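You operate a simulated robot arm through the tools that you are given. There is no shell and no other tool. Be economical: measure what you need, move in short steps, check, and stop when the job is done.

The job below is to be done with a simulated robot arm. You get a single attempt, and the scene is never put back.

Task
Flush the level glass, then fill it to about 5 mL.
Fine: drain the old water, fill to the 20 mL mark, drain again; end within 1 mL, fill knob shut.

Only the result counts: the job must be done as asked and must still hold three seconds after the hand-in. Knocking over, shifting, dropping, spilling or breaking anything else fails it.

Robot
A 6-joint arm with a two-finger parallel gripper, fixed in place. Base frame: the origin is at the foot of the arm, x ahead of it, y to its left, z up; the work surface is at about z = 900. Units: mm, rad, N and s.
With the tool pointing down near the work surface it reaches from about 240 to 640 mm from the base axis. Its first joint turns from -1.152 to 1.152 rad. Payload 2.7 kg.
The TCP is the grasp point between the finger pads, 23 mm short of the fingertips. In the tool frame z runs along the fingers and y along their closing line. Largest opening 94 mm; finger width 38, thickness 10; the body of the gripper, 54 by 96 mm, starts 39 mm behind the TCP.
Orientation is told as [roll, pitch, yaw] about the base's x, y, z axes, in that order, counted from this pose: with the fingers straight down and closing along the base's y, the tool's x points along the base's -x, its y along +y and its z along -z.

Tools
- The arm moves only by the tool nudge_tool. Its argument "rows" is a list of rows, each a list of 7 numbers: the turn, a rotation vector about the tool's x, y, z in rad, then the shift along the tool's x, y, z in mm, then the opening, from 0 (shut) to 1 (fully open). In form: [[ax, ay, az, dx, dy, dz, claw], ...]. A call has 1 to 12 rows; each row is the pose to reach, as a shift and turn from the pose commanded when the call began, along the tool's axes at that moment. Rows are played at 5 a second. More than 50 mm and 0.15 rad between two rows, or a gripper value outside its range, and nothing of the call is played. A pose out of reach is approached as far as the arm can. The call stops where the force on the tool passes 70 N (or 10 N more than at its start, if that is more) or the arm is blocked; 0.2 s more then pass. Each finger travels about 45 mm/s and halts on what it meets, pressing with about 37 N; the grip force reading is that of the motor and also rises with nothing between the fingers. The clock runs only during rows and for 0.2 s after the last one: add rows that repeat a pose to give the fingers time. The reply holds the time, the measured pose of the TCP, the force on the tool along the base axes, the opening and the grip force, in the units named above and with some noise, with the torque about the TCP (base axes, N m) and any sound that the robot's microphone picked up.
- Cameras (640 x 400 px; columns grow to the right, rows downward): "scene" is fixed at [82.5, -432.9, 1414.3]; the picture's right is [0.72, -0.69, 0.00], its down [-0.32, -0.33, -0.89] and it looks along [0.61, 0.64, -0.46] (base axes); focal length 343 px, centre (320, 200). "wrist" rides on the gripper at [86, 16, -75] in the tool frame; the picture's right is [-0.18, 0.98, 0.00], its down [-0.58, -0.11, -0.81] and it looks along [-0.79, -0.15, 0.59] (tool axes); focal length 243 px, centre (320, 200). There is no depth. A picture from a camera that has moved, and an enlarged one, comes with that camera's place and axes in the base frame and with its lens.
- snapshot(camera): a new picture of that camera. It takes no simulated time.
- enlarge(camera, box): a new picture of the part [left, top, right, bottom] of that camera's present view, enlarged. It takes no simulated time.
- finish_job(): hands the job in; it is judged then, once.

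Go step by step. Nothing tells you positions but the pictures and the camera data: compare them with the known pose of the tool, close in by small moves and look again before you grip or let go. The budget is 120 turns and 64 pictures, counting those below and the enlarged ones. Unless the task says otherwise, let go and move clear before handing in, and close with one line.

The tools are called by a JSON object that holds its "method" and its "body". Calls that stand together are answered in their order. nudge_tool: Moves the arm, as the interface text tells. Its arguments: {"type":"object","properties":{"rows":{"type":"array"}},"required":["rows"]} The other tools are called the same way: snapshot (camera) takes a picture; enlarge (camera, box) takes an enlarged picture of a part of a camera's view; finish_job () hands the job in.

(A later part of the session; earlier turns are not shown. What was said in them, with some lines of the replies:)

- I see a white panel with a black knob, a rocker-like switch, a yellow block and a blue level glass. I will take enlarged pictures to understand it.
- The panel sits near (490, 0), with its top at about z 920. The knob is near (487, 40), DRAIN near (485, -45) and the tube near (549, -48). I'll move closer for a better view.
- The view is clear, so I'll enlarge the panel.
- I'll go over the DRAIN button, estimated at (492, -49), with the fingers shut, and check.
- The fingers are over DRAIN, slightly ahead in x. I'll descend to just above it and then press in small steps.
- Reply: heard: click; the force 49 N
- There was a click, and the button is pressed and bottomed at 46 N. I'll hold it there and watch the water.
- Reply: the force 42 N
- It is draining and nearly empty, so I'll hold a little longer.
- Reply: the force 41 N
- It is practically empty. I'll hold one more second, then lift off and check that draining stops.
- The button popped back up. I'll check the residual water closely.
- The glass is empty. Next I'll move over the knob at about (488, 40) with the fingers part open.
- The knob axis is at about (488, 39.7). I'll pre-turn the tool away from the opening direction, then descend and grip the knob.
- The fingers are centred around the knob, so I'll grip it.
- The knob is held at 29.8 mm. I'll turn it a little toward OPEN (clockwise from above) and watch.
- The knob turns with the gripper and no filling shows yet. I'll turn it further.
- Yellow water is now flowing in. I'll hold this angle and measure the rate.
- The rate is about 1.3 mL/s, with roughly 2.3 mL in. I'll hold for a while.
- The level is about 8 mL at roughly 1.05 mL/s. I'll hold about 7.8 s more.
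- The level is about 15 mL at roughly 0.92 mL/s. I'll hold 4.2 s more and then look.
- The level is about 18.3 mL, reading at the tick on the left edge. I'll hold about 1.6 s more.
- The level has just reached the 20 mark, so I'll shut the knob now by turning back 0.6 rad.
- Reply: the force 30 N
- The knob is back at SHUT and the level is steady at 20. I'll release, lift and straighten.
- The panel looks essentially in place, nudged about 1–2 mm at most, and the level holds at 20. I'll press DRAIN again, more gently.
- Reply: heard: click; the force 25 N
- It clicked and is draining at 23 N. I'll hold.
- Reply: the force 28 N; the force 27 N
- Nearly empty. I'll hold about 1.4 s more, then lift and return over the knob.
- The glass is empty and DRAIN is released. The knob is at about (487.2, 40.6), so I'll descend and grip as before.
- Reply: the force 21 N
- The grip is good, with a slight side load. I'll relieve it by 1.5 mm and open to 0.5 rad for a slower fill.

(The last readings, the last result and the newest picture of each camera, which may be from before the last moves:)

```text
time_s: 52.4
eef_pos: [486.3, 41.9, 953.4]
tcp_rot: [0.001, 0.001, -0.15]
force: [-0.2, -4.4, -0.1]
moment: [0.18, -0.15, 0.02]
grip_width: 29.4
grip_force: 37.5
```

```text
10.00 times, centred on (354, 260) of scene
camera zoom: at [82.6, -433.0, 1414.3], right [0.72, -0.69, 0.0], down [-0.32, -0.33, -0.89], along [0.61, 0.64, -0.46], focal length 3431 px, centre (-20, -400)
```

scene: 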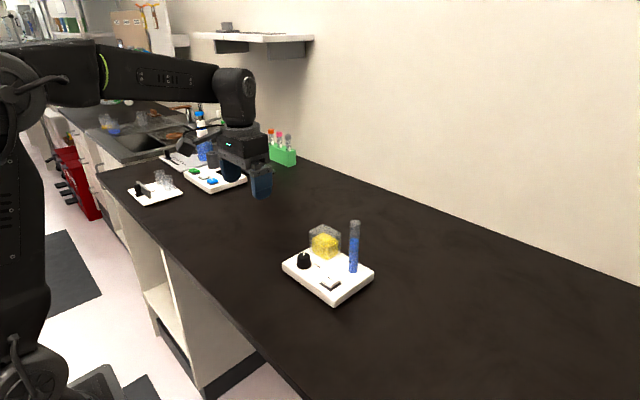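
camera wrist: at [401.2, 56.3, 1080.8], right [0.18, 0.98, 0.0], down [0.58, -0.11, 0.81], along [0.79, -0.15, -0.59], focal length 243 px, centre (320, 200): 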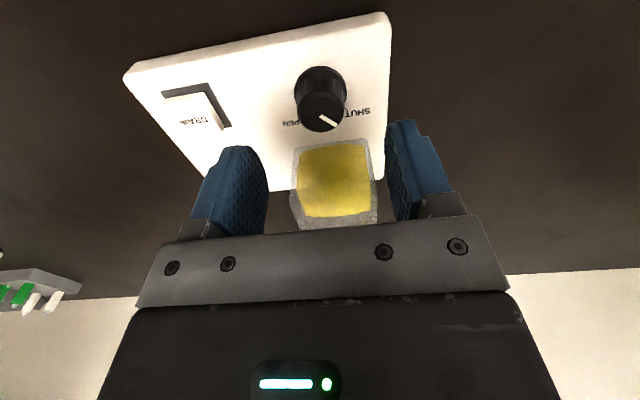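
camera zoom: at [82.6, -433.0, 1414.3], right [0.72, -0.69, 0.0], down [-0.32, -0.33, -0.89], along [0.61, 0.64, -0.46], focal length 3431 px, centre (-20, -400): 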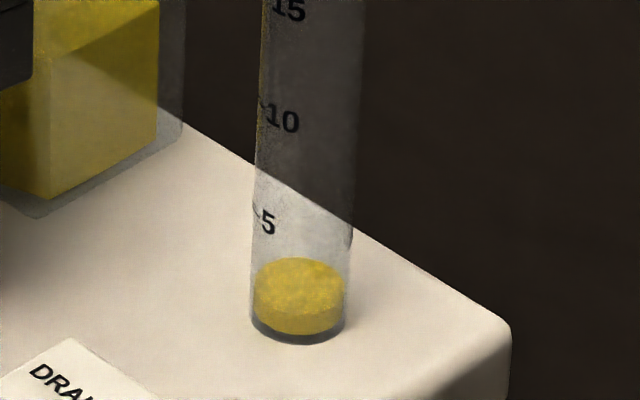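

The level is about 1.3 mL. I'll hold for 1.4 s.

{"method": "nudge_tool", "body": {"rows": [[0, 0, 0, 0, 0, 0, 0.15], [0, 0, 0, 0, 0, 0, 0.15], [0, 0, 0, 0, 0, 0, 0.15], [0, 0, 0, 0, 0, 0, 0.15], [0, 0, 0, 0, 0, 0, 0.15], [0, 0, 0, 0, 0, 0, 0.15]]}}

{"method": "enlarge", "body": {"camera": "scene", "box": [334, 240, 374, 280]}}

```text
time_s: 53.8
eef_pos: [487.3, 42.6, 952.9]
tcp_rot: [0.0, 0.002, -0.15]
force: [-0.3, -0.3, -0.4]
moment: [0.25, 0.31, -0.02]
grip_width: 29.7
grip_force: 37.1
```

```text
10.00 times, centred on (354, 260) of scene
camera zoom: at [82.7, -432.9, 1414.3], right [0.72, -0.69, 0.0], down [-0.32, -0.33, -0.89], along [0.61, 0.64, -0.46], focal length 3431 px, centre (-20, -400)
```

zoom: 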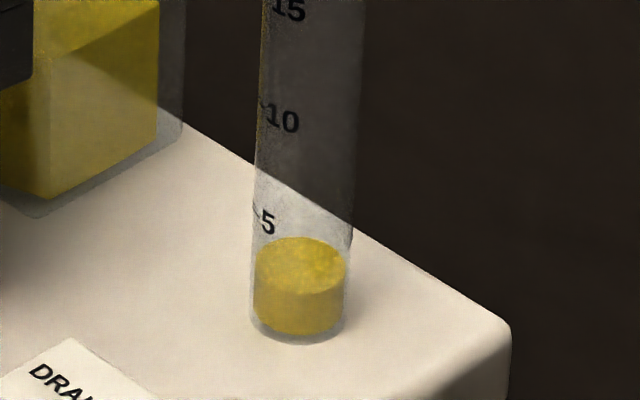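

The level is about 2.3 mL at 0.7 mL/s. I'll hold 2.4 s.

{"method": "nudge_tool", "body": {"rows": [[0, 0, 0, 0, 0, 0, 0.15], [0, 0, 0, 0, 0, 0, 0.15], [0, 0, 0, 0, 0, 0, 0.15], [0, 0, 0, 0, 0, 0, 0.15], [0, 0, 0, 0, 0, 0, 0.15], [0, 0, 0, 0, 0, 0, 0.15], [0, 0, 0, 0, 0, 0, 0.15], [0, 0, 0, 0, 0, 0, 0.15], [0, 0, 0, 0, 0, 0, 0.15], [0, 0, 0, 0, 0, 0, 0.15], [0, 0, 0, 0, 0, 0, 0.15]]}}

{"method": "enlarge", "body": {"camera": "scene", "box": [334, 240, 374, 280]}}

```text
time_s: 56.2
eef_pos: [486.4, 41.5, 952.7]
tcp_rot: [0.0, 0.003, -0.149]
force: [-0.1, 0.9, 0.9]
moment: [0.44, 0.58, 0.01]
grip_width: 29.5
grip_force: 37.2
```

```text
10.00 times, centred on (354, 260) of scene
camera zoom: at [82.7, -432.8, 1414.3], right [0.72, -0.69, 0.0], down [-0.32, -0.33, -0.89], along [0.61, 0.64, -0.46], focal length 3431 px, centre (-20, -400)
```

zoom: 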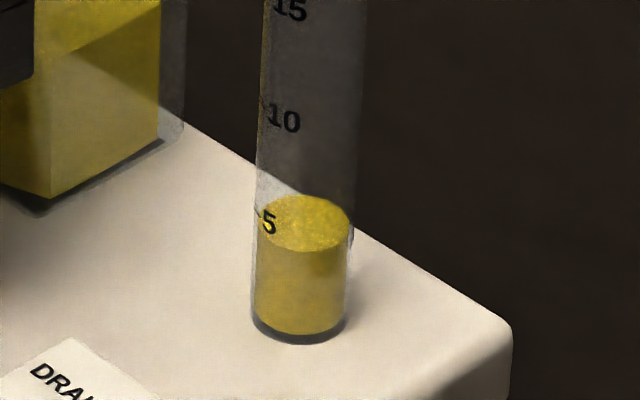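

The level is about 4.4 mL. I'll hold one more row and shut the knob.

{"method": "nudge_tool", "body": {"rows": [[0, 0, 0, 0, 0, 0, 0.15], [0, 0, -0.12, 0, 0, 0, 0.15], [0, 0, -0.25, 0, 0, 0, 0.15], [0, 0, -0.38, 0, 0, 0, 0.15], [0, 0, -0.5, 0, 0, 0, 0.15], [0, 0, -0.5, 0, 0, 0, 0.15], [0, 0, -0.5, 0, 0, 0, 0.15]]}}

{"method": "enlarge", "body": {"camera": "scene", "box": [334, 240, 374, 280]}}

{"method": "enlarge", "body": {"camera": "wrist", "box": [240, 100, 400, 200]}}

```text
time_s: 57.8
eef_pos: [486.0, 42.0, 954.1]
tcp_rot: [0.0, 0.0, 0.352]
force: [-3.5, 1.6, -0.2]
moment: [0.17, 0.25, -0.12]
grip_width: 29.4
grip_force: 36.9
```

```text
10.00 times, centred on (354, 260) of scene
camera zoom: at [82.6, -432.8, 1414.3], right [0.72, -0.69, 0.0], down [-0.32, -0.33, -0.89], along [0.61, 0.64, -0.46], focal length 3431 px, centre (-20, -400)
```

zoom: 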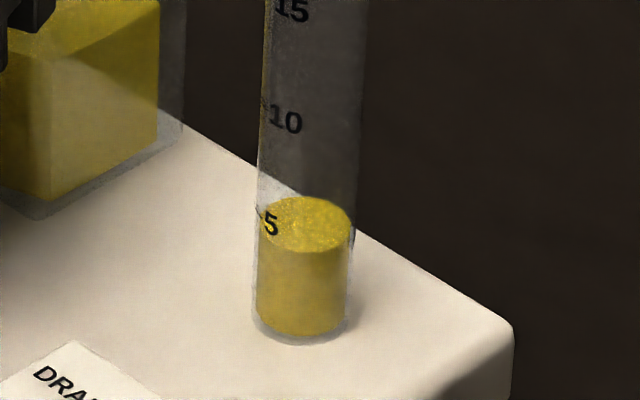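

```text
4.00 times, centred on (320, 150) of wrist
camera zoom: at [399.9, 27.0, 1027.3], right [-0.16, 0.99, 0.0], down [0.58, 0.1, 0.81], along [0.8, 0.13, -0.59], focal length 970 px, centre (320, 400)
```

zoom: 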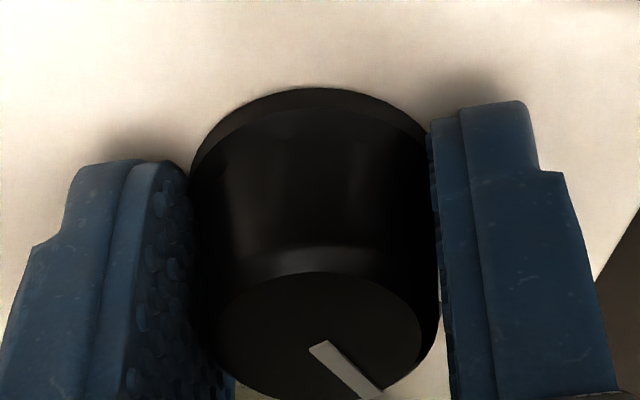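

The knob is shut and the level looks just under 5. I'll read it more closely.

{"method": "enlarge", "body": {"camera": "scene", "box": [344, 250, 364, 276]}}

```text
15.38 times, centred on (354, 263) of scene
camera zoom: at [82.6, -432.8, 1414.3], right [0.72, -0.69, 0.0], down [-0.32, -0.33, -0.89], along [0.61, 0.64, -0.46], focal length 5278 px, centre (-203, -769)
```

zoom: 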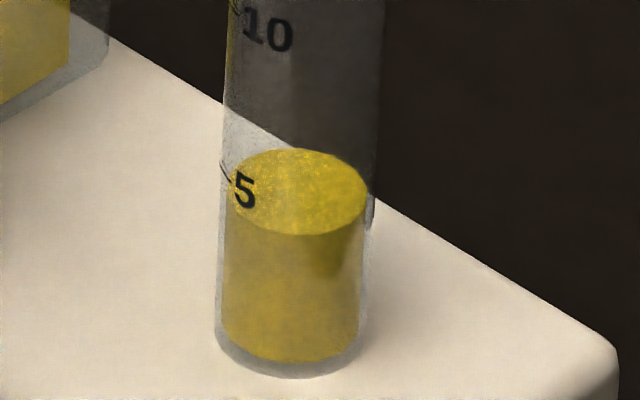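

Reading the tick on the tube's near-left arc and correcting for perspective, the level is nearer 4.0 mL. I'll open again briefly to add about 0.9 mL.

{"method": "nudge_tool", "body": {"rows": [[0, 0, 0.12, 0, 0, 0, 0.15], [0, 0, 0.25, 0, 0, 0, 0.15], [0, 0, 0.38, 0, 0, 0, 0.15], [0, 0, 0.5, 0, 0, 0, 0.15], [0, 0, 0.5, 0, 0, 0, 0.15], [0, 0, 0.5, 0, 0, 0, 0.15], [0, 0, 0.5, 0, 0, 0, 0.15], [0, 0, 0.38, 0, 0, 0, 0.15], [0, 0, 0.25, 0, 0, 0, 0.15], [0, 0, 0.12, 0, 0, 0, 0.15], [0, 0, 0, 0, 0, 0, 0.15], [0, 0, 0, 0, 0, 0, 0.15]]}}

{"method": "enlarge", "body": {"camera": "scene", "box": [344, 250, 364, 276]}}

```text
time_s: 60.4
eef_pos: [488.8, 41.8, 953.9]
tcp_rot: [0.001, -0.001, 0.35]
force: [-3.1, 1.2, -0.2]
moment: [0.06, 0.41, -0.19]
grip_width: 29.9
grip_force: 36.5
```

```text
15.38 times, centred on (354, 263) of scene
camera zoom: at [82.6, -432.8, 1414.3], right [0.72, -0.69, 0.0], down [-0.32, -0.33, -0.89], along [0.61, 0.64, -0.46], focal length 5278 px, centre (-203, -769)
```

zoom: 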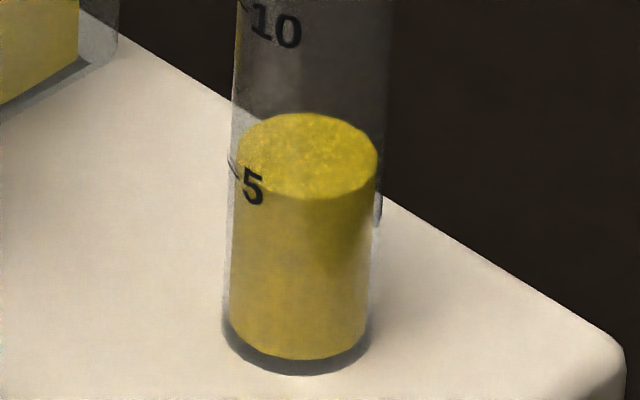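

The level now reads about 5.0 mL, and the knob is back at its shut stop. I'll release, lift clear and verify.

{"method": "nudge_tool", "body": {"rows": [[0, 0, 0, 0, 0, 0, 0.4], [0, 0, 0, 0, 0, 0, 0.7], [0, 0, 0, 0, 0, 0, 0.7], [0, 0, 0, 0, 0, -20, 0.7], [0, 0, 0, 0, 0, -57, 0.7], [0, 0, 0.12, 0, 0, -77, 0.7], [0, 0, 0.24, 0, 0, -97, 0.7], [0, 0, 0.35, 0, 0, -117, 0.7], [0, 0, 0.35, 30, 10, -127, 0.7], [0, 0, 0.35, 60, 22, -127, 0.7], [0, 0, 0.35, 60, 22, -127, 0.7]]}}

{"method": "enlarge", "body": {"camera": "scene", "box": [344, 250, 364, 276]}}

{"method": "enlarge", "body": {"camera": "scene", "box": [270, 210, 390, 310]}}

{"method": "snapshot", "body": {"camera": "wrist"}}

```text
time_s: 62.8
eef_pos: [423.5, 43.3, 1081.7]
tcp_rot: [0.001, 0.0, 0.0]
force: [-0.3, 0.1, 0.1]
moment: [-0.01, 0.03, -0.02]
grip_width: 65.9
grip_force: 0.0
```

```text
15.38 times, centred on (354, 263) of scene
camera zoom: at [82.4, -432.9, 1414.3], right [0.72, -0.69, 0.0], down [-0.32, -0.33, -0.89], along [0.61, 0.64, -0.46], focal length 5278 px, centre (-203, -769)
```

zoom: 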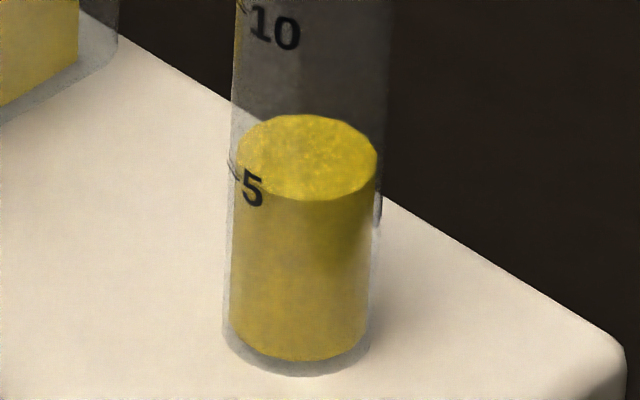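

```text
4.00 times, centred on (330, 260) of scene
camera zoom: at [82.4, -432.9, 1414.3], right [0.72, -0.69, 0.0], down [-0.32, -0.33, -0.89], along [0.61, 0.64, -0.46], focal length 1372 px, centre (280, -40)
```

zoom: 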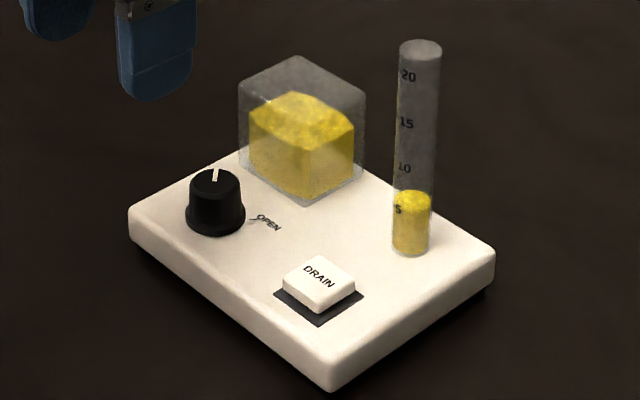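

```text
18 pictures are left
camera wrist: at [336.6, 60.5, 1155.6], right [0.18, 0.98, 0.0], down [0.58, -0.11, 0.81], along [0.79, -0.15, -0.59], focal length 243 px, centre (320, 200)
```

wrist: 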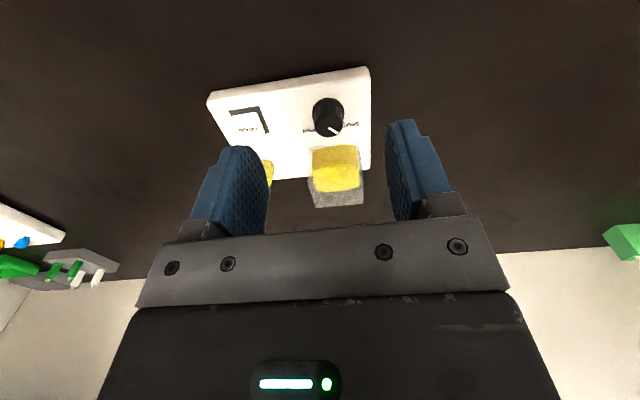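

The level is steady at about 5 mL, the knob pointer is back at its original SHUT position, the panel is essentially where it started and the arm is clear. I'm handing in.

{"method": "finish_job", "body": {}}

```text
The job is handed in.
```

I drained the level glass, filled it to the 20 mL mark, drained it again and refilled it to about 5 mL; the fill knob is shut and the arm is clear, and gripping the knob moved the panel by 1–2 mm at most.
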